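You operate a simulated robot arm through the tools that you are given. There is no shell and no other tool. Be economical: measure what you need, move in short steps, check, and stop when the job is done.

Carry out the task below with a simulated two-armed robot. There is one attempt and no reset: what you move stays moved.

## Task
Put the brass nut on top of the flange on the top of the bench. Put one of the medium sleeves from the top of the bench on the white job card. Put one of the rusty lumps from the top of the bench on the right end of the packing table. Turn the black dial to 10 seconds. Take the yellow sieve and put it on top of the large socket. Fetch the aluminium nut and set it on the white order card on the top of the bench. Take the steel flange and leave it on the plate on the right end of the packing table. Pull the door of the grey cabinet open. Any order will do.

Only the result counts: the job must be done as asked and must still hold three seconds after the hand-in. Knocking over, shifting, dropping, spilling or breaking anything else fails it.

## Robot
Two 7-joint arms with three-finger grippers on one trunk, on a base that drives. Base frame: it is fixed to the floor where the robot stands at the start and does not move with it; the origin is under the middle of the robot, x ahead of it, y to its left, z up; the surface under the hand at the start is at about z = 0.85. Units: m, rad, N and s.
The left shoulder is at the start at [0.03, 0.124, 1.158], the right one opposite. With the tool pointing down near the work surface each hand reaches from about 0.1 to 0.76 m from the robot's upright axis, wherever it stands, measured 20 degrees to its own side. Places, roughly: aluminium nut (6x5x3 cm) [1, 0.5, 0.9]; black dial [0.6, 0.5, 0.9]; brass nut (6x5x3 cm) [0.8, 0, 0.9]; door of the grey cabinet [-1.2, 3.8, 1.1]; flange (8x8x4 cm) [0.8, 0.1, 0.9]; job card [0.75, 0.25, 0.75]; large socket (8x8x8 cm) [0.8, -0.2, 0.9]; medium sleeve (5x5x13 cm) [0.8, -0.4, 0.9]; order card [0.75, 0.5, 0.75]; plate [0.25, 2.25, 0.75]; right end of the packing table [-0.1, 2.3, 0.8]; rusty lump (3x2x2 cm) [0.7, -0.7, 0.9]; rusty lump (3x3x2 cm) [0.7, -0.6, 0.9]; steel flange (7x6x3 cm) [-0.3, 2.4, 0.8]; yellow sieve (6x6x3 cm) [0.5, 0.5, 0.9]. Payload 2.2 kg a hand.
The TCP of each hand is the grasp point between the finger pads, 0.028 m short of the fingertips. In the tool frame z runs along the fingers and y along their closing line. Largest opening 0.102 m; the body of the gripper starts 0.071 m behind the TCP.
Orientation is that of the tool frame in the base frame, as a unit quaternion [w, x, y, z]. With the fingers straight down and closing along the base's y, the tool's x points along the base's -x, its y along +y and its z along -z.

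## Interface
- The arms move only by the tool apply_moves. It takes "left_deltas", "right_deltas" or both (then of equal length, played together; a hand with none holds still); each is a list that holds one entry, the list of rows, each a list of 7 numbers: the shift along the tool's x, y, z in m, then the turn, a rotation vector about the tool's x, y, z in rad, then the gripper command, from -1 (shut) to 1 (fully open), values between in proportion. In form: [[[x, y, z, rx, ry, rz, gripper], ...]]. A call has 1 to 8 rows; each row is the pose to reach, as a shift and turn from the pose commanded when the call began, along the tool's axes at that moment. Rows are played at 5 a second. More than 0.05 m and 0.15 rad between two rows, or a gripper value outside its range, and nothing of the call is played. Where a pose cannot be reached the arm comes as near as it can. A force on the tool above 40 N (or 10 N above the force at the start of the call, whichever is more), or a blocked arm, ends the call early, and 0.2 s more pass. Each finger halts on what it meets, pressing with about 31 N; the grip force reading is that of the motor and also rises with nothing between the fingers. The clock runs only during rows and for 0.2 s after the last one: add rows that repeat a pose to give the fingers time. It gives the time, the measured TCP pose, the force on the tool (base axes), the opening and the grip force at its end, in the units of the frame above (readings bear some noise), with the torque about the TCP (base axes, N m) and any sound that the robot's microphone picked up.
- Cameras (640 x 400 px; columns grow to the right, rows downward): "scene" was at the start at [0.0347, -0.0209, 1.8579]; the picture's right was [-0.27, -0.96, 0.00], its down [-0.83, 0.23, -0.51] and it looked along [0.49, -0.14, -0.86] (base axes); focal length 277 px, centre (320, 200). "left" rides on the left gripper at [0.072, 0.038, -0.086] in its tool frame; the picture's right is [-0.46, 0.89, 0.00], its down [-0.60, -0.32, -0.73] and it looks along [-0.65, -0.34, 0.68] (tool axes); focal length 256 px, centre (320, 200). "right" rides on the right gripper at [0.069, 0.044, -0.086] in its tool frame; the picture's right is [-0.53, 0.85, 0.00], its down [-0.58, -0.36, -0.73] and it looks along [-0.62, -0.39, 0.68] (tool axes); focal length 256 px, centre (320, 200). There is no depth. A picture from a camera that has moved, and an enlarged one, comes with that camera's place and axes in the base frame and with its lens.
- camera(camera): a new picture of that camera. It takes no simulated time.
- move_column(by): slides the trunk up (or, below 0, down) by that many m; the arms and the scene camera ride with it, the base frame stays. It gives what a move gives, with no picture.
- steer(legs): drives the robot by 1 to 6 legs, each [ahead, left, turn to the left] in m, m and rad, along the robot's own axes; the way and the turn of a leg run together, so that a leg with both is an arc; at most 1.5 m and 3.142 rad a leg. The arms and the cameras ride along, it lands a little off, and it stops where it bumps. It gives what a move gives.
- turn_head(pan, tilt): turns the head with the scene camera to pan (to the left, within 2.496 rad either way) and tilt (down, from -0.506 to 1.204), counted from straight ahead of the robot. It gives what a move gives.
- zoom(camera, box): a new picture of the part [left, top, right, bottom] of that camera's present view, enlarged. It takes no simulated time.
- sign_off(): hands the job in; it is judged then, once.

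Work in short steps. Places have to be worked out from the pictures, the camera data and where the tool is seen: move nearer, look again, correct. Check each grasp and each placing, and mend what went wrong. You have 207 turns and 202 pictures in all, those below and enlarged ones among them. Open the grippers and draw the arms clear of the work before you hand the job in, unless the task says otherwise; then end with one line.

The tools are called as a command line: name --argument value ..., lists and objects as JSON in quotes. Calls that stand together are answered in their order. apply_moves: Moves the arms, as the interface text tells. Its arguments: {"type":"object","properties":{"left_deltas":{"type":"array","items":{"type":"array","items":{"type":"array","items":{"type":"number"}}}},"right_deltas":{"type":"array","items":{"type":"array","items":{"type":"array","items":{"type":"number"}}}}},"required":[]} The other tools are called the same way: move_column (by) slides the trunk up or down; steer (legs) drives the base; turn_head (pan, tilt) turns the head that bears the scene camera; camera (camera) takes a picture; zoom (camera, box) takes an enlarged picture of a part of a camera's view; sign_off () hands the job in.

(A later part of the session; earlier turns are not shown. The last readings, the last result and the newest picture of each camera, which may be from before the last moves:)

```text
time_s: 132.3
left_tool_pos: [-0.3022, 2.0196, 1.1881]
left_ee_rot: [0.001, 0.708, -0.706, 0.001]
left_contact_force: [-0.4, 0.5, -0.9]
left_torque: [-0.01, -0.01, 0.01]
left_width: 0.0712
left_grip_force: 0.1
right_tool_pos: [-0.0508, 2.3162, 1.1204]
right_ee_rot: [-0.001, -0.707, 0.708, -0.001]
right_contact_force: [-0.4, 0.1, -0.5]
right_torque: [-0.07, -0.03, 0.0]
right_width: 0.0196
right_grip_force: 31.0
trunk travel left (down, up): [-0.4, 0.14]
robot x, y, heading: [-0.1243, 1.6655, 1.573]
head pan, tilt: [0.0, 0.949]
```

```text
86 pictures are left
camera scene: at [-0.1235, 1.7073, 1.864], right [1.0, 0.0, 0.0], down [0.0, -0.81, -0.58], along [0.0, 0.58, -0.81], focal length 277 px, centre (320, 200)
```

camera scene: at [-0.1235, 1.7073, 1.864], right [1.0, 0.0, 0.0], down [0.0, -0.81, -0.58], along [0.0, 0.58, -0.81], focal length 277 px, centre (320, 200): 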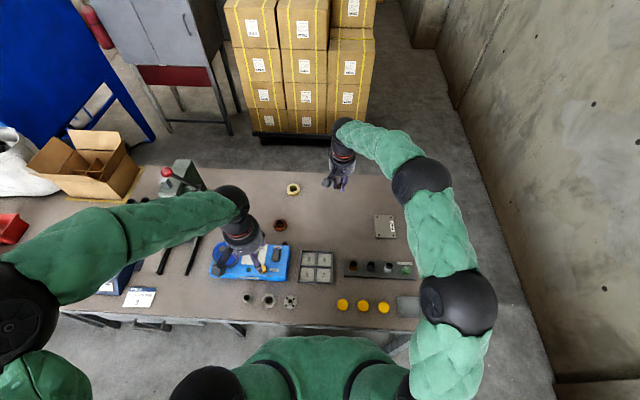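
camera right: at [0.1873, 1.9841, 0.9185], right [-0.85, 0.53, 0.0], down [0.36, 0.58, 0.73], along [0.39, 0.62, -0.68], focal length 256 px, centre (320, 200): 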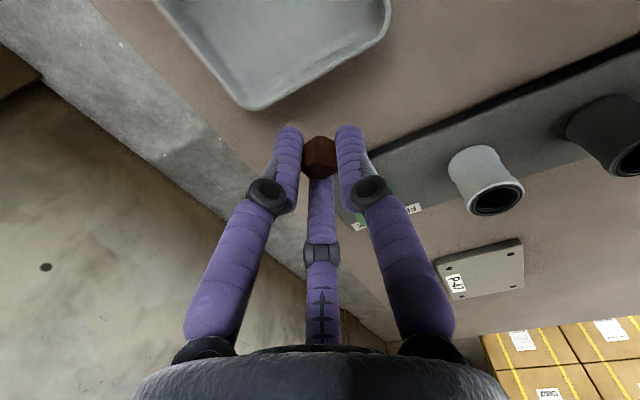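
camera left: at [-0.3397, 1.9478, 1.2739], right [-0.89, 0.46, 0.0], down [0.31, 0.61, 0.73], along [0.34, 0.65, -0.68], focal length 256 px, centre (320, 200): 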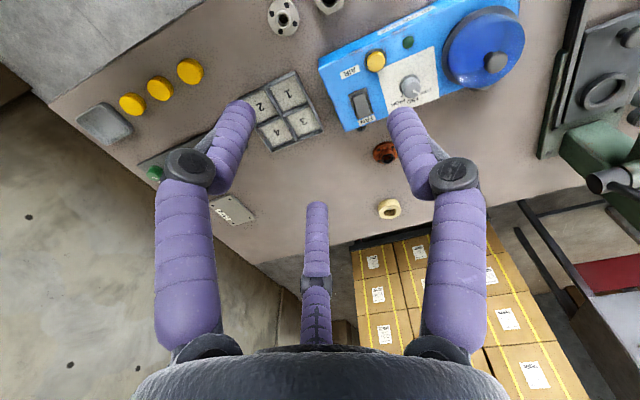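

Descend to 0.82 there.

apply_moves --right_deltas '[[[0, 0, 0.048, 0, 0, 0, -1], [0, 0, 0.096, 0, 0, 0, -1], [0, 0, 0.144, 0, 0, 0, -1], [0, 0, 0.192, 0, 0, 0, -1], [0, 0, 0.24, 0, 0, 0, -1], [0, 0, 0.27, 0, 0, 0, -1], [0, 0, 0.3, 0, 0, 0, -1], [0, 0, 0.3, 0, 0, 0, -1]]]'

camera --camera "right"

camera --camera "scene"

```text
time_s: 134.2
left_tool_pos: [-0.3005, 2.0188, 1.1889]
left_ee_rot: [0.001, 0.708, -0.707, 0.001]
left_contact_force: [0.0, -0.8, 0.4]
left_torque: [0.02, -0.02, -0.01]
left_width: 0.0715
left_grip_force: 0.0
right_tool_pos: [-0.0507, 2.3148, 0.823]
right_ee_rot: [0.0, 0.708, -0.706, 0.001]
right_contact_force: [-0.4, -0.8, -0.4]
right_torque: [-0.03, -0.01, 0.03]
right_width: 0.02
right_grip_force: 31.5
trunk travel left (down, up): [-0.4, 0.14]
robot x, y, heading: [-0.1175, 1.6661, 1.573]
head pan, tilt: [0.0, 0.949]
```

```text
85 pictures are left
camera right: at [-0.0933, 2.2467, 0.909], right [-0.85, 0.53, 0.0], down [0.36, 0.58, 0.73], along [0.39, 0.62, -0.68], focal length 256 px, centre (320, 200)
```

right: 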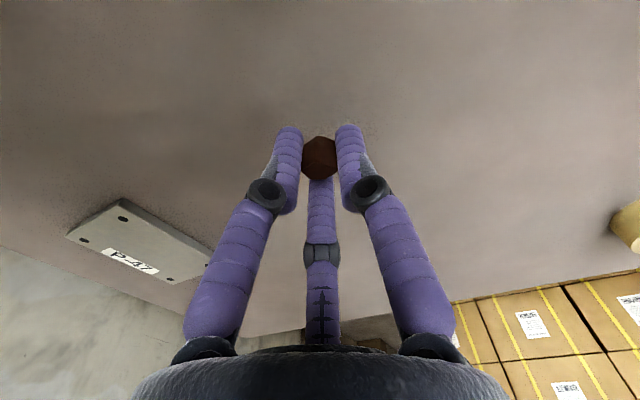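

```text
84 pictures are left
camera scene: at [-0.1218, 1.7045, 1.8641], right [1.0, 0.0, 0.0], down [0.0, -0.81, -0.58], along [0.0, 0.58, -0.81], focal length 277 px, centre (320, 200)
```

scene: 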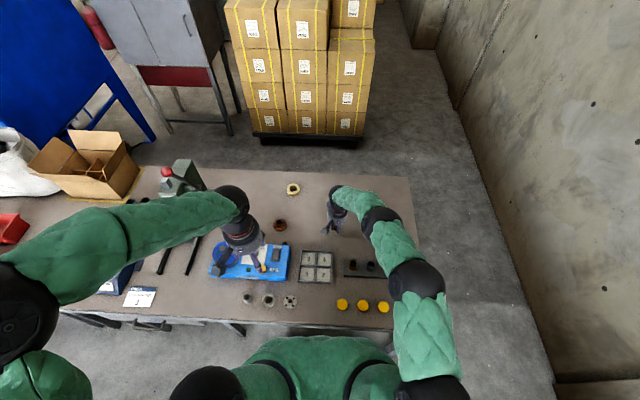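

Lower slowly to contact.

apply_moves --right_deltas '[[[0, 0, 0.012, 0, 0, 0, -1], [0, 0, 0.02, 0, 0, 0, -1], [0, 0, 0.026, 0, 0, 0, -1], [0, 0, 0.031, 0, 0, 0, -1], [0, 0, 0.035, 0, 0, 0, -1], [0, 0, 0.039, 0, 0, 0, -1]]]'

```text
time_s: 135.6
left_tool_pos: [-0.3018, 2.0152, 1.1917]
left_ee_rot: [-0.001, 0.708, -0.706, 0.0]
left_contact_force: [-0.2, 0.1, -0.3]
left_torque: [-0.01, 0.02, -0.03]
left_width: 0.0714
left_grip_force: 0.2
right_tool_pos: [-0.051, 2.3167, 0.7885]
right_ee_rot: [0.001, -0.707, 0.707, 0.002]
right_contact_force: [-3.1, -8.5, 33.6]
right_torque: [-0.42, -0.15, -0.09]
right_width: 0.02
right_grip_force: 30.6
trunk travel left (down, up): [-0.4, 0.14]
robot x, y, heading: [-0.1205, 1.6664, 1.57]
head pan, tilt: [0.0, 0.949]
```

Contact. Raise 4 mm, release, and lift.

apply_moves --right_deltas '[[[0, 0, -0.005, 0, 0, 0, -1], [0, 0, -0.005, 0, 0, 0, 0], [0, 0, -0.005, 0, 0, 0, 0.3], [0, 0, -0.03, 0, 0, 0, 0.3], [0, 0, -0.07, 0, 0, 0, 0.3], [0, 0, -0.11, 0, 0, 0, 0.3], [0, 0, -0.15, 0, 0, 0, 0.3]]]'

camera --camera "right"

```text
time_s: 137.2
left_tool_pos: [-0.3012, 2.019, 1.1891]
left_ee_rot: [0.001, 0.708, -0.706, 0.001]
left_contact_force: [-0.2, -0.9, 0.0]
left_torque: [0.04, 0.02, 0.03]
left_width: 0.0714
left_grip_force: 0.1
right_tool_pos: [-0.0501, 2.3151, 0.932]
right_ee_rot: [0.002, 0.708, -0.707, 0.002]
right_contact_force: [0.0, -1.1, -0.6]
right_torque: [0.04, -0.02, 0.0]
right_width: 0.0663
right_grip_force: 0.0
trunk travel left (down, up): [-0.4, 0.14]
robot x, y, heading: [-0.1188, 1.6636, 1.573]
head pan, tilt: [0.0, 0.949]
```

```text
83 pictures are left
camera right: at [-0.0934, 2.2472, 1.0185], right [-0.85, 0.53, 0.0], down [0.36, 0.58, 0.73], along [0.39, 0.62, -0.68], focal length 256 px, centre (320, 200)
```

right: 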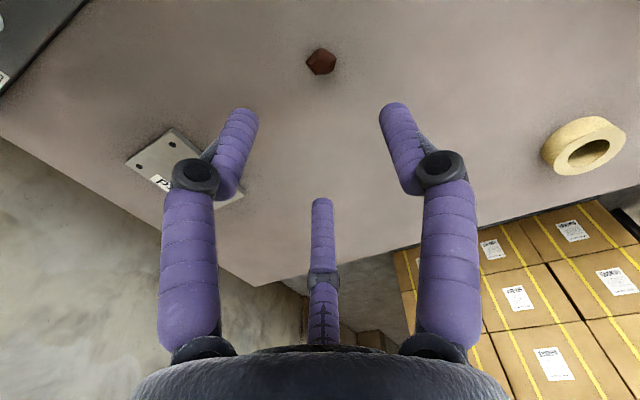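

Lump is down. Raise the right hand and drive 0.15 m left so it can reach the dark flange.

apply_moves --right_deltas '[[[0, 0, -0.045, 0, 0, 0, 0.3], [0, 0, -0.09, 0, 0, 0, 0.3], [0, 0, -0.13, 0, 0, 0, 0.3], [0, 0, -0.16, 0, 0, 0, 0.3]]]'

steer --legs '[[0, 0.15, 0]]'

camera --camera "right"

zoom --camera "scene" --box '[240, 160, 420, 270]'

```text
time_s: 138.2
left_tool_pos: [-0.2997, 2.0175, 1.1889]
left_ee_rot: [0.0, 0.708, -0.706, 0.001]
left_contact_force: [0.2, -0.2, 0.3]
left_torque: [0.02, 0.01, -0.01]
left_width: 0.0716
left_grip_force: 0.1
right_tool_pos: [-0.0522, 2.3158, 1.0951]
right_ee_rot: [0.0, 0.708, -0.706, 0.001]
right_contact_force: [-0.8, 0.0, -0.2]
right_torque: [0.02, 0.0, 0.0]
right_width: 0.0664
right_grip_force: 0.1
trunk travel left (down, up): [-0.4, 0.14]
robot x, y, heading: [-0.1221, 1.6641, 1.567]
head pan, tilt: [0.0, 0.949]
```

```text
time_s: 139.5
left_tool_pos: [-0.4482, 2.0194, 1.188]
left_ee_rot: [0.0, 0.708, -0.707, 0.002]
left_contact_force: [-0.3, 0.1, -0.1]
left_torque: [-0.01, -0.01, -0.02]
left_width: 0.0712
left_grip_force: 0.1
right_tool_pos: [-0.199, 2.3171, 1.0949]
right_ee_rot: [-0.001, -0.707, 0.708, -0.001]
right_contact_force: [-0.6, -0.3, 0.3]
right_torque: [0.01, -0.02, 0.0]
right_width: 0.0663
right_grip_force: 0.0
trunk travel left (down, up): [-0.4, 0.14]
robot x, y, heading: [-0.2732, 1.6652, 1.568]
head pan, tilt: [0.0, 0.949]
```

```text
82 pictures are left
camera right: at [-0.2407, 2.248, 1.1803], right [-0.84, 0.54, 0.0], down [0.37, 0.58, 0.73], along [0.39, 0.62, -0.68], focal length 256 px, centre (320, 200)
```

right: 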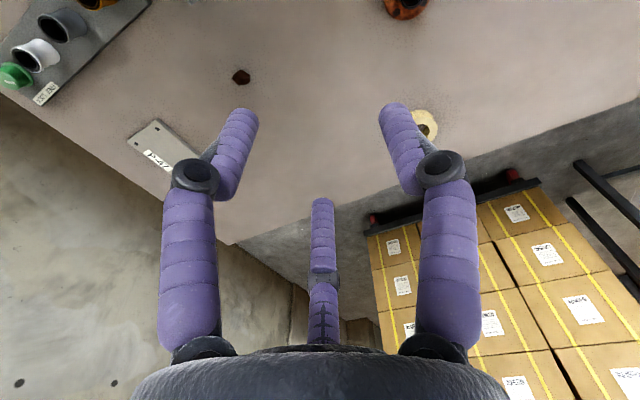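

```text
3.56 times, centred on (330, 215) of scene
camera zoom: at [-0.2702, 1.7051, 1.8641], right [1.0, 0.0, 0.0], down [0.0, -0.81, -0.58], along [0.0, 0.58, -0.81], focal length 985 px, centre (284, 147)
```

zoom: 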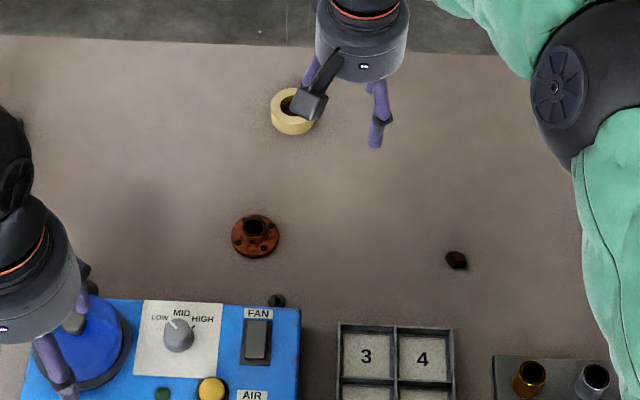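

Flange hub at ≈(−0.307, 2.348). Move above it to z 0.9.

apply_moves --right_deltas '[[[-0.01, 0.04, 0, 0, 0, 0, 0.1], [-0.02, 0.08, 0.01, 0, 0, 0, 0.1], [-0.031, 0.108, 0.04, 0, 0, 0, 0.1], [-0.031, 0.108, 0.085, 0, 0, 0, 0.1], [-0.031, 0.108, 0.13, 0, 0, 0, 0.1], [-0.031, 0.108, 0.175, 0, 0, 0, 0.1], [-0.031, 0.108, 0.195, 0, 0, 0, 0.1]]]'

camera --camera "right"

zoom --camera "scene" --box '[270, 180, 370, 250]'

```text
time_s: 141.1
left_tool_pos: [-0.4474, 2.0185, 1.1877]
left_ee_rot: [0.0, 0.708, -0.706, 0.001]
left_contact_force: [-0.7, -0.3, -0.3]
left_torque: [-0.02, -0.02, 0.01]
left_width: 0.0715
left_grip_force: 0.0
right_tool_pos: [-0.3053, 2.3482, 0.8969]
right_ee_rot: [-0.001, -0.706, 0.709, 0.0]
right_contact_force: [0.4, 0.7, 0.5]
right_torque: [0.01, 0.04, 0.0]
right_width: 0.0559
right_grip_force: 0.1
trunk travel left (down, up): [-0.4, 0.14]
robot x, y, heading: [-0.2685, 1.6636, 1.571]
head pan, tilt: [0.0, 0.949]
```

```text
80 pictures are left
camera right: at [-0.3489, 2.2798, 0.9825], right [-0.84, 0.54, 0.0], down [0.37, 0.58, 0.73], along [0.39, 0.62, -0.68], focal length 256 px, centre (320, 200)
```

right: 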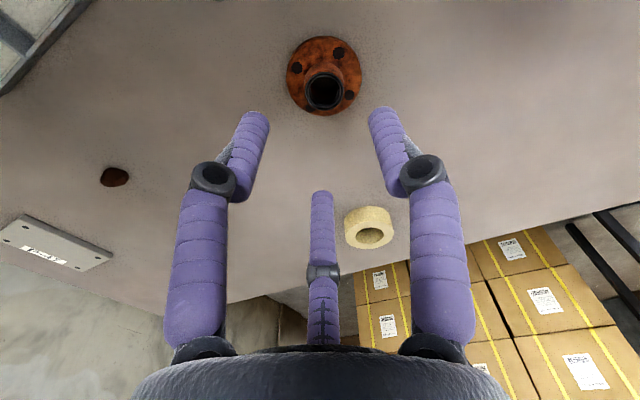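

```text
5.71 times, centred on (320, 215) of scene
camera zoom: at [-0.2694, 1.7047, 1.8641], right [1.0, 0.0, 0.0], down [0.0, -0.81, -0.58], along [0.0, 0.58, -0.81], focal length 1584 px, centre (320, 114)
```

zoom: 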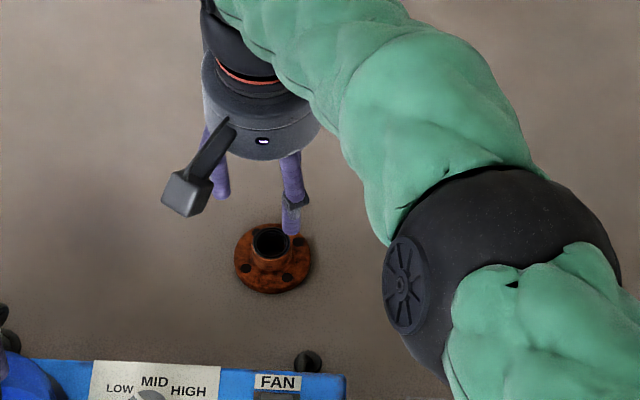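

Hub is ~4 mm off the axis; correct and lower to TCP 0.808.

apply_moves --right_deltas '[[[-0.004, 0.003, 0.03, 0, 0, 0, 0.1], [-0.004, 0.003, 0.06, 0, 0, 0, 0.1], [-0.004, 0.003, 0.08, 0, 0, 0, 0.1], [-0.004, 0.003, 0.089, 0, 0, 0, 0.1], [-0.004, 0.003, 0.089, 0, 0, 0, 0.1]]]'

camera --camera "right"

```text
time_s: 142.3
left_tool_pos: [-0.4491, 2.0191, 1.1885]
left_ee_rot: [0.0, -0.707, 0.707, -0.001]
left_contact_force: [0.3, 0.0, 0.0]
left_torque: [0.01, -0.03, 0.0]
left_width: 0.0713
left_grip_force: 0.1
right_tool_pos: [-0.3047, 2.3323, 0.8173]
right_ee_rot: [-0.001, -0.707, 0.707, -0.001]
right_contact_force: [0.3, -0.2, 0.0]
right_torque: [0.03, 0.0, -0.01]
right_width: 0.0562
right_grip_force: 0.1
right hand out of reach, approached as far as the arm can: row 1, 2, 3, 4, 5
trunk travel left (down, up): [-0.4, 0.14]
robot x, y, heading: [-0.2702, 1.6685, 1.568]
head pan, tilt: [0.0, 0.949]
```

```text
78 pictures are left
camera right: at [-0.3476, 2.2639, 0.904], right [-0.84, 0.54, 0.0], down [0.37, 0.58, 0.73], along [0.39, 0.62, -0.68], focal length 256 px, centre (320, 200)
```

right: 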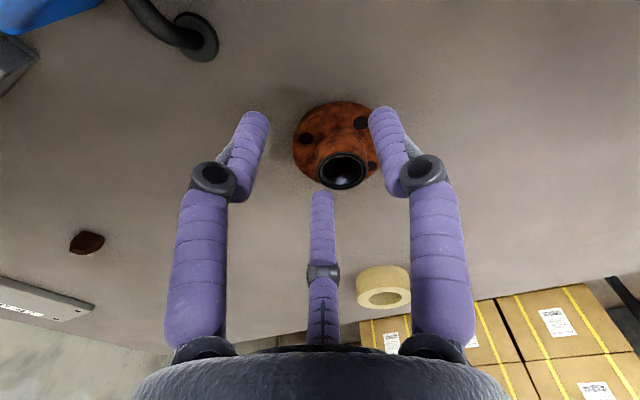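

Slightly out of reach there. Raise the hand and drive 0.05 m closer.

apply_moves --right_deltas '[[[0.0, 0.0, -0.04, 0, 0, 0, 0.1], [0.01, 0, -0.08, 0, 0, 0, 0.1], [0.03, 0.0, -0.11, 0, 0, 0, 0.1]]]'

steer --legs '[[0.05, 0, 0]]'

camera --camera "right"

```text
time_s: 143.1
left_tool_pos: [-0.448, 2.0185, 1.1899]
left_ee_rot: [0.001, 0.708, -0.706, 0.0]
left_contact_force: [1.1, 0.1, 0.0]
left_torque: [0.04, 0.01, 0.0]
left_width: 0.0714
left_grip_force: 0.0
right_tool_pos: [-0.3042, 2.2983, 0.9287]
right_ee_rot: [0.0, -0.707, 0.708, -0.001]
right_contact_force: [-0.3, -0.2, -0.8]
right_torque: [0.03, 0.0, 0.02]
right_width: 0.056
right_grip_force: 0.1
trunk travel left (down, up): [-0.4, 0.14]
robot x, y, heading: [-0.2675, 1.6662, 1.569]
head pan, tilt: [0.0, 0.949]
```

```text
time_s: 144.0
left_tool_pos: [-0.4479, 2.0691, 1.1871]
left_ee_rot: [0.001, 0.708, -0.706, 0.001]
left_contact_force: [0.7, 1.8, -0.1]
left_torque: [-0.06, 0.02, -0.04]
left_width: 0.0716
left_grip_force: 0.0
right_tool_pos: [-0.3051, 2.3498, 0.9286]
right_ee_rot: [-0.001, -0.707, 0.707, -0.001]
right_contact_force: [-1.3, 0.7, 0.0]
right_torque: [-0.01, -0.01, 0.0]
right_width: 0.0559
right_grip_force: 0.1
trunk travel left (down, up): [-0.4, 0.14]
robot x, y, heading: [-0.2729, 1.7167, 1.57]
head pan, tilt: [0.0, 0.949]
```

```text
77 pictures are left
camera right: at [-0.3485, 2.2816, 1.0148], right [-0.85, 0.53, 0.0], down [0.36, 0.58, 0.73], along [0.39, 0.62, -0.68], focal length 256 px, centre (320, 200)
```

right: 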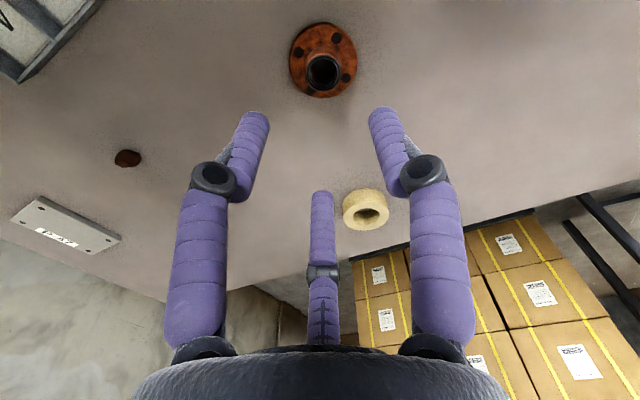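

Lower onto the hub now.

apply_moves --right_deltas '[[[-0.004, 0.001, 0.04, 0, 0, 0, 0.1], [-0.004, 0.001, 0.08, 0, 0, 0, 0.1], [-0.004, 0.001, 0.11, 0, 0, 0, 0.1], [-0.004, 0.001, 0.121, 0, 0, 0, 0.1], [-0.004, 0.001, 0.121, 0, 0, 0, 0.1]]]'

camera --camera "right"

```text
time_s: 145.2
left_tool_pos: [-0.4476, 2.0671, 1.1895]
left_ee_rot: [0.001, 0.708, -0.706, 0.0]
left_contact_force: [-0.7, 0.9, -0.4]
left_torque: [-0.05, 0.03, -0.01]
left_width: 0.0711
left_grip_force: 0.2
right_tool_pos: [-0.3053, 2.3524, 0.8082]
right_ee_rot: [-0.001, -0.707, 0.707, -0.001]
right_contact_force: [0.1, -1.1, 0.6]
right_torque: [0.02, 0.03, 0.02]
right_width: 0.0561
right_grip_force: 0.0
trunk travel left (down, up): [-0.4, 0.14]
robot x, y, heading: [-0.2634, 1.7166, 1.571]
head pan, tilt: [0.0, 0.949]
```

```text
76 pictures are left
camera right: at [-0.3484, 2.2832, 0.8955], right [-0.85, 0.53, 0.0], down [0.36, 0.58, 0.73], along [0.39, 0.62, -0.68], focal length 256 px, centre (320, 200)
```

right: 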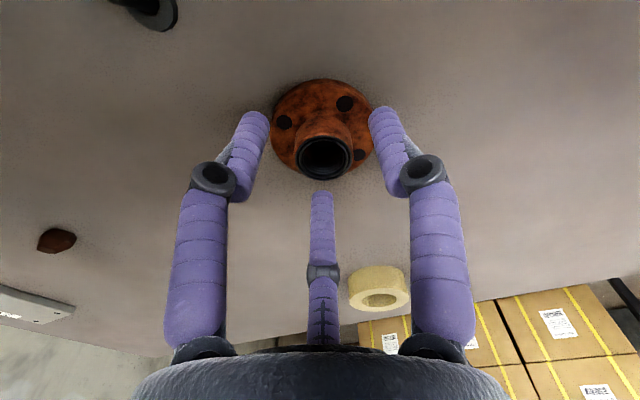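

Hub is between the tips. Close and lift a bit.

apply_moves --right_deltas '[[[0, 0, 0, 0, 0, 0, -1], [0, 0, 0, 0, 0, 0, -1], [0, 0, 0, 0, 0, 0, -1], [0, 0, -0.02, 0, 0, 0, -1], [0, 0, -0.05, 0, 0, 0, -1]]]'

camera --camera "right"

```text
time_s: 146.4
left_tool_pos: [-0.4481, 2.0664, 1.1886]
left_ee_rot: [0.001, 0.708, -0.706, 0.001]
left_contact_force: [0.1, -0.5, -0.5]
left_torque: [0.01, 0.04, -0.05]
left_width: 0.0715
left_grip_force: 0.0
right_tool_pos: [-0.3047, 2.3504, 0.8593]
right_ee_rot: [0.002, 0.707, -0.707, 0.001]
right_contact_force: [-0.3, -0.3, -2.9]
right_torque: [0.02, 0.01, -0.01]
right_width: 0.0296
right_grip_force: 30.8
trunk travel left (down, up): [-0.4, 0.14]
robot x, y, heading: [-0.2706, 1.7139, 1.573]
head pan, tilt: [0.0, 0.949]
```

```text
75 pictures are left
camera right: at [-0.3478, 2.2817, 0.9462], right [-0.85, 0.53, 0.0], down [0.36, 0.58, 0.73], along [0.39, 0.62, -0.68], focal length 256 px, centre (320, 200)
```

right: 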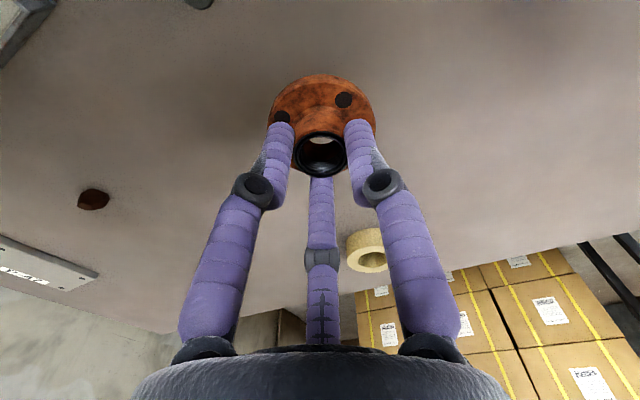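

The flange is held level. Lift and carry it toward the plate at ≈(0.167, 2.343).

apply_moves --right_deltas '[[[0, 0, -0.045, 0, 0, 0, -1], [0, 0, -0.09, 0, 0, 0, -1], [0.002, -0.049, -0.09, 0, 0, 0, -1], [0.004, -0.098, -0.09, 0, 0, 0, -1], [0.005, -0.147, -0.09, 0, 0, 0, -1], [0.006, -0.196, -0.09, 0, 0, 0, -1], [0.007, -0.245, -0.09, 0, 0, 0, -1], [0.008, -0.294, -0.09, 0, 0, 0, -1]]]'

camera --camera "scene"

camera --camera "right"

```text
time_s: 148.2
left_tool_pos: [-0.446, 2.0686, 1.1886]
left_ee_rot: [0.002, 0.708, -0.707, 0.001]
left_contact_force: [0.4, 0.2, 0.1]
left_torque: [-0.02, 0.01, -0.02]
left_width: 0.0714
left_grip_force: 0.0
right_tool_pos: [-0.0084, 2.3455, 0.942]
right_ee_rot: [0.001, 0.707, -0.707, -0.001]
right_contact_force: [-0.5, 0.0, -2.4]
right_torque: [-0.02, 0.02, -0.01]
right_width: 0.0301
right_grip_force: 31.4
trunk travel left (down, up): [-0.4, 0.14]
robot x, y, heading: [-0.2666, 1.7116, 1.573]
head pan, tilt: [0.0, 0.949]
```

```text
74 pictures are left
camera scene: at [-0.2668, 1.7541, 1.864], right [1.0, 0.0, 0.0], down [0.0, -0.81, -0.58], along [0.0, 0.58, -0.81], focal length 277 px, centre (320, 200)
```

scene: 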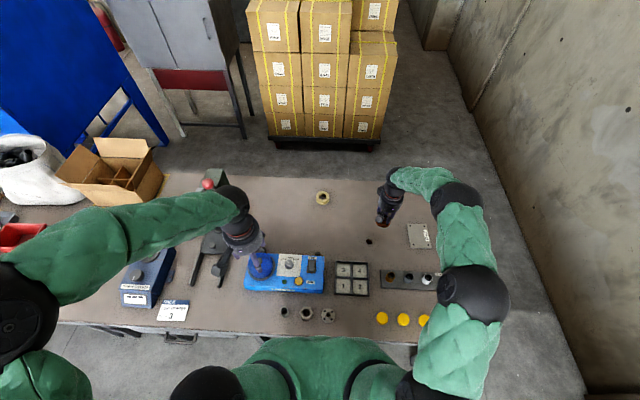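

```text
73 pictures are left
camera right: at [-0.0512, 2.2772, 1.0287], right [-0.85, 0.53, 0.0], down [0.37, 0.58, 0.73], along [0.39, 0.62, -0.68], focal length 256 px, centre (320, 200)
```

right: 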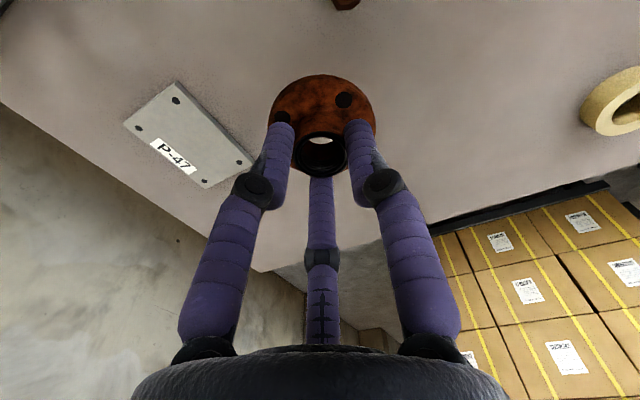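

Plate centre ≈ (0.175, 2.343). Move over it and lower partly.

apply_moves --right_deltas '[[[0.002, -0.046, 0, 0, 0, 0, -1], [0.002, -0.092, 0, 0, 0, 0, -1], [0.002, -0.138, 0, 0, 0, 0, -1], [0.002, -0.183, 0, 0, 0, 0, -1], [0.002, -0.183, 0.03, 0, 0, 0, -1], [0.002, -0.183, 0.065, 0, 0, 0, -1], [0.002, -0.183, 0.095, 0, 0, 0, -1], [0.002, -0.183, 0.095, 0, 0, 0, -1]]]'

camera --camera "right"

zoom --camera "scene" --box '[370, 190, 470, 260]'

```text
time_s: 150.0
left_tool_pos: [-0.4479, 2.0671, 1.19]
left_ee_rot: [0.001, 0.708, -0.706, 0.001]
left_contact_force: [-0.4, 0.1, -1.0]
left_torque: [0.02, 0.01, 0.01]
left_width: 0.0715
left_grip_force: 0.1
right_tool_pos: [0.1679, 2.3421, 0.8507]
right_ee_rot: [0.0, 0.707, -0.707, 0.0]
right_contact_force: [0.3, -0.2, -2.7]
right_torque: [0.0, -0.01, 0.0]
right_width: 0.0299
right_grip_force: 30.8
trunk travel left (down, up): [-0.4, 0.14]
robot x, y, heading: [-0.2713, 1.711, 1.57]
head pan, tilt: [0.0, 0.949]
```

```text
72 pictures are left
camera right: at [0.1253, 2.2733, 0.9371], right [-0.85, 0.53, 0.0], down [0.36, 0.58, 0.73], along [0.39, 0.62, -0.68], focal length 256 px, centre (320, 200)
```

right: 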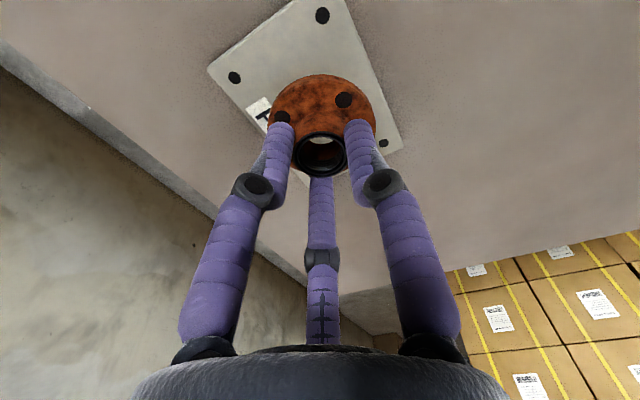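

```text
5.71 times, centred on (420, 225) of scene
camera zoom: at [-0.2689, 1.7535, 1.8641], right [1.0, 0.0, 0.0], down [0.0, -0.81, -0.58], along [0.0, 0.58, -0.81], focal length 1584 px, centre (-251, 57)
```

zoom: 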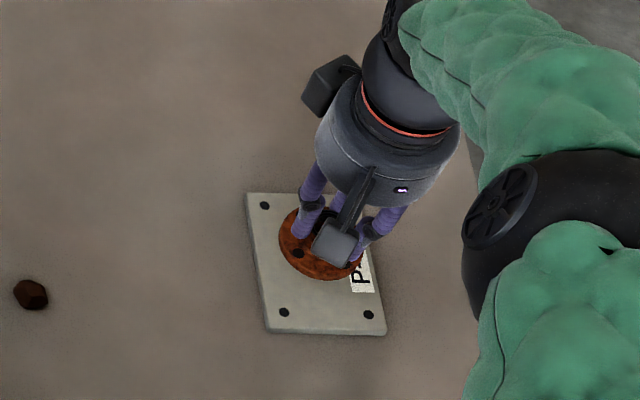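

Shift 1 cm right and lower gently to contact.

apply_moves --right_deltas '[[[-0.002, -0.009, 0.01, 0, 0, 0, -1], [-0.002, -0.009, 0.02, 0, 0, 0, -1], [-0.002, -0.009, 0.027, 0, 0, 0, -1], [-0.002, -0.009, 0.031, 0, 0, 0, -1], [-0.002, -0.009, 0.034, 0, 0, 0, -1]]]'

camera --camera "right"

```text
time_s: 151.2
left_tool_pos: [-0.4482, 2.0663, 1.1885]
left_ee_rot: [0.001, 0.708, -0.706, 0.001]
left_contact_force: [0.9, 0.0, 0.5]
left_torque: [-0.01, 0.0, -0.01]
left_width: 0.0715
left_grip_force: 0.0
right_tool_pos: [0.1802, 2.3456, 0.8193]
right_ee_rot: [0.0, 0.707, -0.707, 0.0]
right_contact_force: [-0.4, -0.3, 6.3]
right_torque: [-0.19, 0.09, -0.02]
right_width: 0.0296
right_grip_force: 30.7
trunk travel left (down, up): [-0.4, 0.14]
robot x, y, heading: [-0.2684, 1.7132, 1.571]
head pan, tilt: [0.0, 0.949]
```

```text
70 pictures are left
camera right: at [0.1368, 2.2765, 0.9058], right [-0.84, 0.53, 0.0], down [0.36, 0.58, 0.73], along [0.39, 0.62, -0.68], focal length 256 px, centre (320, 200)
```

right: 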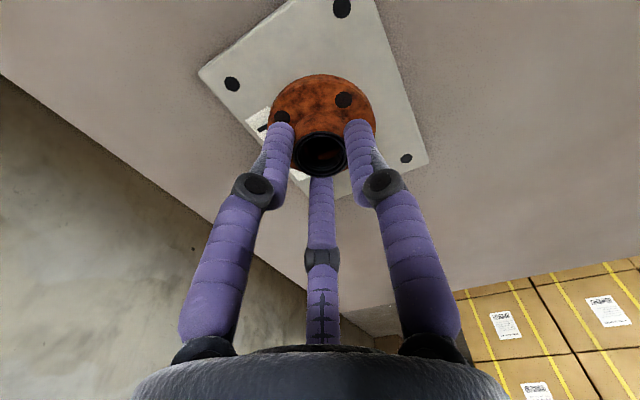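

Contact with the plate, centred. Release and rise.

apply_moves --right_deltas '[[[0, 0, 0, 0, 0, 0, 0], [0, 0, 0, 0, 0, 0, 0.1], [0, 0, -0.02, 0, 0, 0, 0.1], [0, 0, -0.06, 0, 0, 0, 0.1], [0, 0, -0.1, 0, 0, 0, 0.1], [0, 0, -0.145, 0, 0, 0, 0.1], [0, 0, -0.19, 0, 0, 0, 0.1], [0, 0, -0.235, 0, 0, 0, 0.1]]]'

camera --camera "right"

camera --camera "scene"

```text
time_s: 153.0
left_tool_pos: [-0.4483, 2.0685, 1.1877]
left_ee_rot: [0.0, 0.708, -0.707, 0.002]
left_contact_force: [-0.8, -1.5, 0.0]
left_torque: [0.03, -0.02, -0.01]
left_width: 0.0713
left_grip_force: 0.1
right_tool_pos: [0.174, 2.342, 1.0562]
right_ee_rot: [0.002, 0.708, -0.707, 0.001]
right_contact_force: [0.1, -0.5, -0.7]
right_torque: [0.02, -0.04, 0.01]
right_width: 0.0562
right_grip_force: 0.0
trunk travel left (down, up): [-0.4, 0.14]
robot x, y, heading: [-0.2677, 1.7149, 1.571]
head pan, tilt: [0.0, 0.949]
```

```text
69 pictures are left
camera right: at [0.1314, 2.2741, 1.143], right [-0.85, 0.53, 0.0], down [0.36, 0.58, 0.73], along [0.39, 0.62, -0.68], focal length 256 px, centre (320, 200)
```

right: 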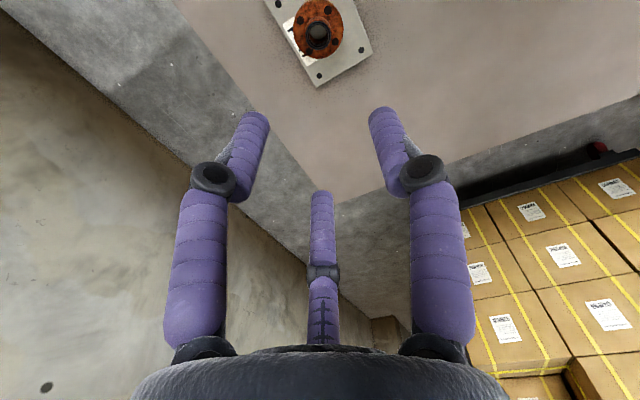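

```text
68 pictures are left
camera scene: at [-0.27, 1.7524, 1.8641], right [1.0, 0.0, 0.0], down [0.0, -0.81, -0.58], along [0.0, 0.58, -0.81], focal length 277 px, centre (320, 200)
```

scene: 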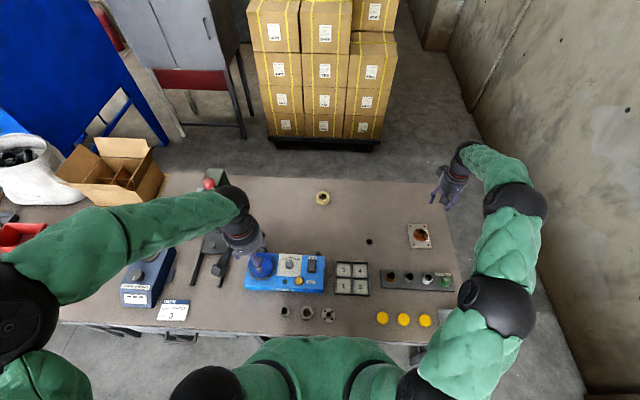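

The flange sits on the plate. Now to the cabinet: back away from the table and survey the route.

steer --legs '[[-0.25, 0, 0]]'

turn_head --pan -1.57 --tilt 0.9

camera --camera "scene"

turn_head --pan -0.5 --tilt 0.5

camera --camera "scene"

turn_head --pan 0.3 --tilt 0.3

camera --camera "scene"

```text
time_s: 154.8
left_tool_pos: [-0.4491, 1.8181, 1.1888]
left_ee_rot: [0.001, 0.708, -0.706, 0.001]
left_contact_force: [-0.2, -0.8, -0.5]
left_torque: [0.0, 0.01, 0.0]
left_width: 0.0714
left_grip_force: 0.1
right_tool_pos: [0.1735, 2.0955, 1.0564]
right_ee_rot: [0.001, 0.708, -0.706, 0.0]
right_contact_force: [0.5, -0.6, 1.0]
right_torque: [0.03, 0.05, 0.01]
right_width: 0.0561
right_grip_force: 0.1
trunk travel left (down, up): [-0.4, 0.14]
robot x, y, heading: [-0.27, 1.4644, 1.573]
head pan, tilt: [0.0, 0.949]
```

```text
time_s: 156.5
left_tool_pos: [-0.4489, 1.8162, 1.1875]
left_ee_rot: [0.001, 0.709, -0.706, 0.001]
left_contact_force: [-0.2, 0.1, -0.3]
left_torque: [-0.05, 0.04, 0.01]
left_width: 0.0713
left_grip_force: 0.0
right_tool_pos: [0.1739, 2.095, 1.0564]
right_ee_rot: [0.0, 0.708, -0.707, 0.001]
right_contact_force: [-0.7, 1.0, -0.2]
right_torque: [-0.01, -0.03, -0.02]
right_width: 0.0561
right_grip_force: 0.1
trunk travel left (down, up): [-0.4, 0.14]
robot x, y, heading: [-0.2681, 1.4667, 1.569]
head pan, tilt: [-1.571, 0.901]
```

```text
67 pictures are left
camera scene: at [-0.1935, 1.4317, 1.8677], right [0.0, -1.0, 0.0], down [-0.78, 0.0, -0.62], along [0.62, 0.0, -0.78], focal length 277 px, centre (320, 200)
```

scene: 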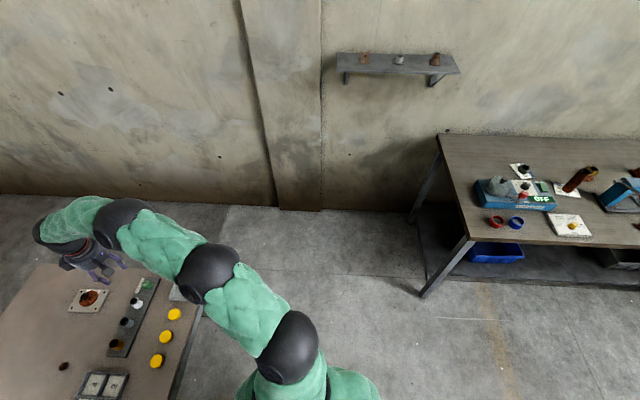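

```text
time_s: 157.8
left_tool_pos: [-0.4482, 1.818, 1.1883]
left_ee_rot: [0.001, 0.709, -0.706, 0.0]
left_contact_force: [0.1, -0.1, -0.3]
left_torque: [-0.01, -0.01, 0.03]
left_width: 0.0713
left_grip_force: 0.1
right_tool_pos: [0.1744, 2.0955, 1.0562]
right_ee_rot: [0.001, 0.707, -0.707, 0.001]
right_contact_force: [-0.4, 0.6, 0.5]
right_torque: [0.01, -0.03, -0.02]
right_width: 0.0561
right_grip_force: 0.0
trunk travel left (down, up): [-0.4, 0.14]
robot x, y, heading: [-0.2692, 1.4619, 1.575]
head pan, tilt: [-0.499, 0.499]
```

```text
66 pictures are left
camera scene: at [-0.2254, 1.5114, 1.9015], right [0.88, -0.48, 0.0], down [-0.23, -0.42, -0.88], along [0.42, 0.77, -0.48], focal length 277 px, centre (320, 200)
```

scene: 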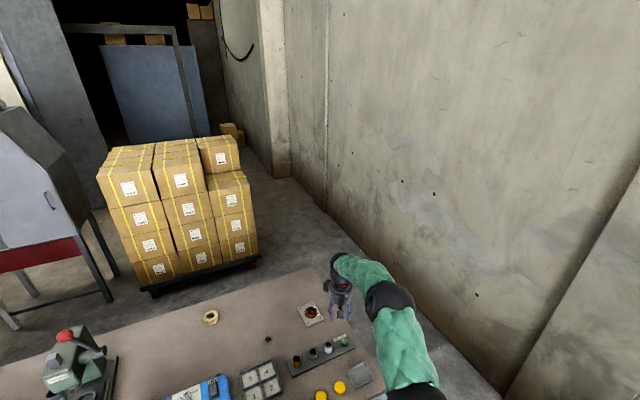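

```text
time_s: 158.9
left_tool_pos: [-0.4486, 1.8186, 1.1888]
left_ee_rot: [0.001, 0.709, -0.705, 0.0]
left_contact_force: [0.1, -0.3, 0.3]
left_torque: [-0.02, 0.02, 0.0]
left_width: 0.0713
left_grip_force: 0.1
right_tool_pos: [0.1744, 2.0944, 1.0547]
right_ee_rot: [0.001, 0.708, -0.706, 0.0]
right_contact_force: [-0.9, 0.0, -0.6]
right_torque: [-0.01, 0.03, 0.0]
right_width: 0.056
right_grip_force: 0.1
trunk travel left (down, up): [-0.4, 0.14]
robot x, y, heading: [-0.2686, 1.4639, 1.568]
head pan, tilt: [0.3, 0.3]
```

```text
65 pictures are left
camera scene: at [-0.2966, 1.5207, 1.9199], right [0.96, 0.3, 0.0], down [0.09, -0.28, -0.96], along [-0.28, 0.91, -0.3], focal length 277 px, centre (320, 200)
```

scene: 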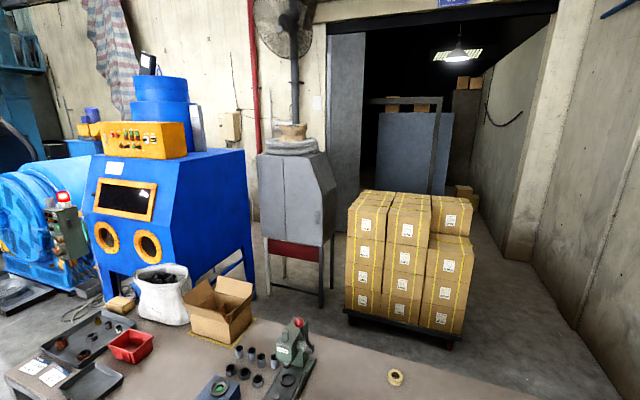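

Route: pull the right hand in, raise the trunk, turn to face −x, back into the corridor right of the table, strafe past it, then go forward behind the table.

apply_moves --right_deltas '[[[0.03, 0.028, -0.016, 0, 0, 0, 0], [0.06, 0.056, -0.032, 0, 0, 0, 0], [0.09, 0.084, -0.048, 0, 0, 0, 0], [0.12, 0.112, -0.064, 0, 0, 0, 0], [0.15, 0.14, -0.08, 0, 0, 0, 0], [0.18, 0.168, -0.096, 0, 0, 0, 0], [0.21, 0.196, -0.112, 0, 0, 0, 0], [0.24, 0.22, -0.13, 0, 0, 0, 0]]]'

move_column --by 0.13

steer --legs '[[0, 0, 1.571]]'

turn_head --pan 0 --tilt 0.9

camera --camera "scene"

```text
time_s: 160.7
left_tool_pos: [-0.4489, 1.8163, 1.1896]
left_ee_rot: [0.0, 0.708, -0.706, 0.001]
left_contact_force: [0.0, -0.2, 0.0]
left_torque: [0.04, 0.03, -0.02]
left_width: 0.0715
left_grip_force: 0.0
right_tool_pos: [-0.0473, 1.8548, 1.1848]
right_ee_rot: [0.0, 0.708, -0.706, 0.0]
right_contact_force: [0.0, -0.5, 0.3]
right_torque: [0.03, 0.01, 0.02]
right_width: 0.0511
right_grip_force: 0.1
trunk travel left (down, up): [-0.4, 0.14]
robot x, y, heading: [-0.2705, 1.4637, 1.576]
head pan, tilt: [0.3, 0.3]
```

```text
time_s: 162.3
left_tool_pos: [-0.4484, 1.8177, 1.3186]
left_ee_rot: [0.001, 0.708, -0.706, 0.001]
left_contact_force: [0.3, 1.0, -0.4]
left_torque: [0.0, 0.05, -0.01]
left_width: 0.0715
left_grip_force: 0.0
right_tool_pos: [-0.0445, 1.8563, 1.3131]
right_ee_rot: [0.0, 0.707, -0.707, 0.0]
right_contact_force: [-0.6, -0.6, -0.3]
right_torque: [0.03, 0.02, 0.0]
right_width: 0.0513
right_grip_force: 0.0
trunk travel left (down, up): [-0.53, 0.01]
robot x, y, heading: [-0.268, 1.4693, 1.576]
head pan, tilt: [0.3, 0.3]
```

```text
time_s: 166.5
left_tool_pos: [-0.6235, 1.287, 1.3177]
left_ee_rot: [0.0, 1.0, -0.001, 0.001]
left_contact_force: [-0.4, 0.2, -0.3]
left_torque: [0.0, -0.03, 0.0]
left_width: 0.0712
left_grip_force: 0.3
right_tool_pos: [-0.6586, 1.6902, 1.313]
right_ee_rot: [0.0, 1.0, -0.002, 0.001]
right_contact_force: [-0.5, 0.5, -0.4]
right_torque: [0.0, 0.01, 0.01]
right_width: 0.051
right_grip_force: 0.0
trunk travel left (down, up): [-0.53, 0.01]
robot x, y, heading: [-0.2676, 1.465, 3.142]
head pan, tilt: [0.3, 0.3]
```

```text
time_s: 167.5
left_tool_pos: [-0.6231, 1.2855, 1.3189]
left_ee_rot: [0.0, 1.0, -0.002, 0.001]
left_contact_force: [0.0, -0.2, 0.2]
left_torque: [-0.01, 0.0, -0.03]
left_width: 0.0716
left_grip_force: 0.1
right_tool_pos: [-0.6596, 1.6902, 1.3131]
right_ee_rot: [0.0, 1.0, -0.003, 0.001]
right_contact_force: [0.0, -0.1, -0.1]
right_torque: [0.0, -0.01, 0.0]
right_width: 0.0513
right_grip_force: 0.0
trunk travel left (down, up): [-0.53, 0.01]
robot x, y, heading: [-0.2689, 1.4644, 3.135]
head pan, tilt: [0.0, 0.901]
```

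```text
64 pictures are left
camera scene: at [-0.3149, 1.4615, 1.9978], right [0.01, 1.0, 0.0], down [0.78, 0.0, -0.62], along [-0.62, 0.0, -0.78], focal length 277 px, centre (320, 200)
```

scene: 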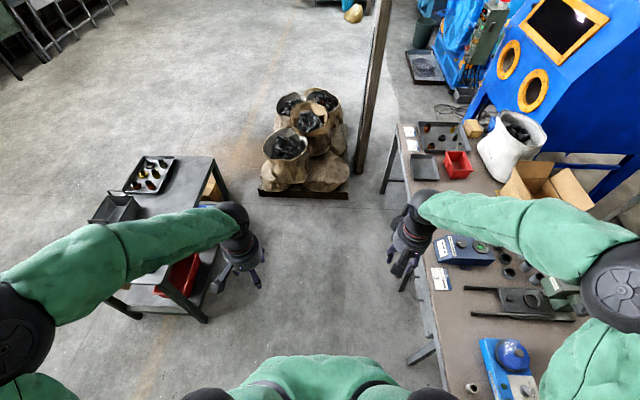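

Now back up 1.0 m into the corridor and check the position.

steer --legs '[[-1.0, 0, 0]]'

turn_head --pan -1.2 --tilt 0.9

camera --camera "scene"

```text
time_s: 172.7
left_tool_pos: [0.3775, 1.2832, 1.3191]
left_ee_rot: [0.0, 1.0, 0.006, 0.0]
left_contact_force: [0.0, 0.4, 0.6]
left_torque: [0.01, 0.01, -0.03]
left_width: 0.0712
left_grip_force: 0.0
right_tool_pos: [0.335, 1.6862, 1.3132]
right_ee_rot: [0.0, 1.0, 0.005, 0.001]
right_contact_force: [0.0, -0.3, 0.1]
right_torque: [0.01, -0.01, 0.0]
right_width: 0.0508
right_grip_force: 0.0
trunk travel left (down, up): [-0.53, 0.01]
robot x, y, heading: [0.7284, 1.4655, -3.137]
head pan, tilt: [0.0, 0.901]
```

```text
time_s: 174.1
left_tool_pos: [0.377, 1.283, 1.3185]
left_ee_rot: [-0.001, 1.0, 0.006, 0.002]
left_contact_force: [0.5, -1.3, -0.1]
left_torque: [0.0, -0.02, 0.02]
left_width: 0.0712
left_grip_force: 0.0
right_tool_pos: [0.3352, 1.6852, 1.3137]
right_ee_rot: [-0.001, 1.0, 0.004, 0.001]
right_contact_force: [0.0, -0.7, 0.2]
right_torque: [0.0, 0.0, 0.01]
right_width: 0.0509
right_grip_force: 0.0
trunk travel left (down, up): [-0.53, 0.01]
robot x, y, heading: [0.7274, 1.4635, -3.134]
head pan, tilt: [-1.201, 0.901]
```

```text
63 pictures are left
camera scene: at [0.7304, 1.533, 1.9977], right [0.93, 0.37, 0.0], down [0.29, -0.73, -0.62], along [-0.23, 0.58, -0.78], focal length 277 px, centre (320, 200)
```

scene: 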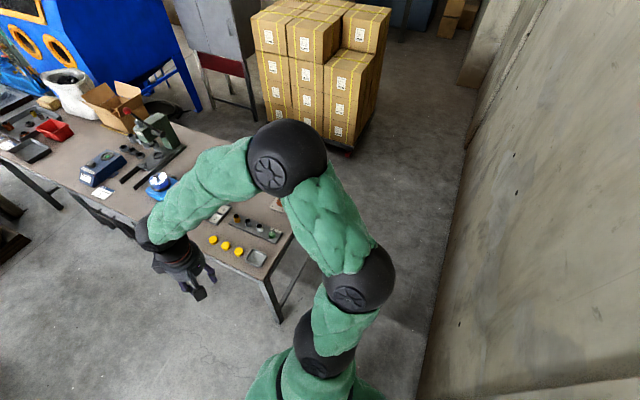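

Corridor is clear (leg at x≈0.28, wall ≈1.25). Strafe right (+y) 1.58 m.

steer --legs '[[0, -0.8, 0], [0, -0.78, 0]]'

turn_head --pan 0.0 --tilt 0.8

camera --camera "scene"

```text
time_s: 182.3
left_tool_pos: [0.3406, 2.8808, 1.3183]
left_ee_rot: [0.0, 1.0, 0.02, 0.001]
left_contact_force: [-0.1, 0.4, 0.1]
left_torque: [-0.06, 0.01, 0.0]
left_width: 0.0713
left_grip_force: 0.0
right_tool_pos: [0.2879, 3.2821, 1.314]
right_ee_rot: [0.0, 1.0, 0.019, 0.001]
right_contact_force: [0.6, -0.2, 0.7]
right_torque: [0.04, 0.01, -0.01]
right_width: 0.0511
right_grip_force: 0.0
trunk travel left (down, up): [-0.53, 0.01]
robot x, y, heading: [0.6861, 3.0709, -3.104]
head pan, tilt: [-1.201, 0.901]
```

```text
time_s: 183.7
left_tool_pos: [0.3407, 2.8805, 1.3191]
left_ee_rot: [-0.001, 1.0, 0.02, 0.0]
left_contact_force: [-0.2, 0.1, -0.1]
left_torque: [0.04, 0.01, -0.02]
left_width: 0.0715
left_grip_force: 0.2
right_tool_pos: [0.2878, 3.2833, 1.3138]
right_ee_rot: [-0.001, 1.0, 0.019, 0.001]
right_contact_force: [0.7, -0.4, -0.6]
right_torque: [0.0, -0.03, 0.0]
right_width: 0.051
right_grip_force: 0.1
trunk travel left (down, up): [-0.53, 0.01]
robot x, y, heading: [0.6874, 3.0756, -3.104]
head pan, tilt: [0.0, 0.799]
```

```text
62 pictures are left
camera scene: at [0.636, 3.0684, 2.0056], right [-0.04, 1.0, 0.0], down [0.72, 0.03, -0.7], along [-0.7, -0.03, -0.72], focal length 277 px, centre (320, 200)
```

scene: 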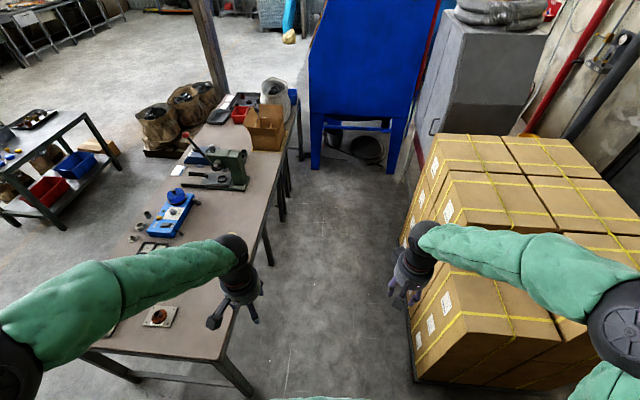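

Corridor behind the table is ≈1 m wide; elbows ride well above the boxes. Straighten and drive ahead 1.7 m.

steer --legs '[[0, 0, -0.038], [0.85, 0, 0], [0.85, 0, 0]]'

turn_head --pan -1.4 --tilt 0.5

camera --camera "scene"

```text
time_s: 192.8
left_tool_pos: [-1.3843, 2.9249, 1.319]
left_ee_rot: [0.001, 1.0, -0.007, 0.001]
left_contact_force: [-0.3, -0.9, 0.0]
left_torque: [0.0, 0.02, 0.04]
left_width: 0.0714
left_grip_force: 0.0
right_tool_pos: [-1.4169, 3.3284, 1.3145]
right_ee_rot: [0.0, 1.0, -0.008, 0.002]
right_contact_force: [-0.4, 0.6, -0.1]
right_torque: [0.01, 0.02, -0.03]
right_width: 0.051
right_grip_force: 0.2
trunk travel left (down, up): [-0.53, 0.01]
robot x, y, heading: [-1.0272, 3.1, 3.129]
head pan, tilt: [0.0, 0.799]
```

```text
time_s: 194.3
left_tool_pos: [-1.3842, 2.9248, 1.3174]
left_ee_rot: [0.0, 1.0, -0.007, 0.001]
left_contact_force: [0.2, 0.7, 0.2]
left_torque: [0.03, -0.01, -0.01]
left_width: 0.0715
left_grip_force: 0.2
right_tool_pos: [-1.4154, 3.3296, 1.314]
right_ee_rot: [0.0, 1.0, -0.008, 0.002]
right_contact_force: [1.0, -0.5, 0.5]
right_torque: [-0.02, 0.03, 0.03]
right_width: 0.051
right_grip_force: 0.1
trunk travel left (down, up): [-0.53, 0.01]
robot x, y, heading: [-1.0279, 3.0983, 3.126]
head pan, tilt: [-1.4, 0.499]
```

```text
61 pictures are left
camera scene: at [-1.0119, 3.1852, 2.0315], right [0.99, 0.15, 0.0], down [0.07, -0.47, -0.88], along [-0.14, 0.87, -0.48], focal length 277 px, centre (320, 200)
```

scene: 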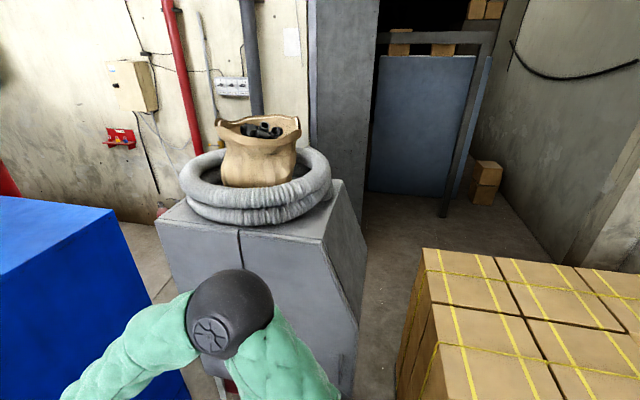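

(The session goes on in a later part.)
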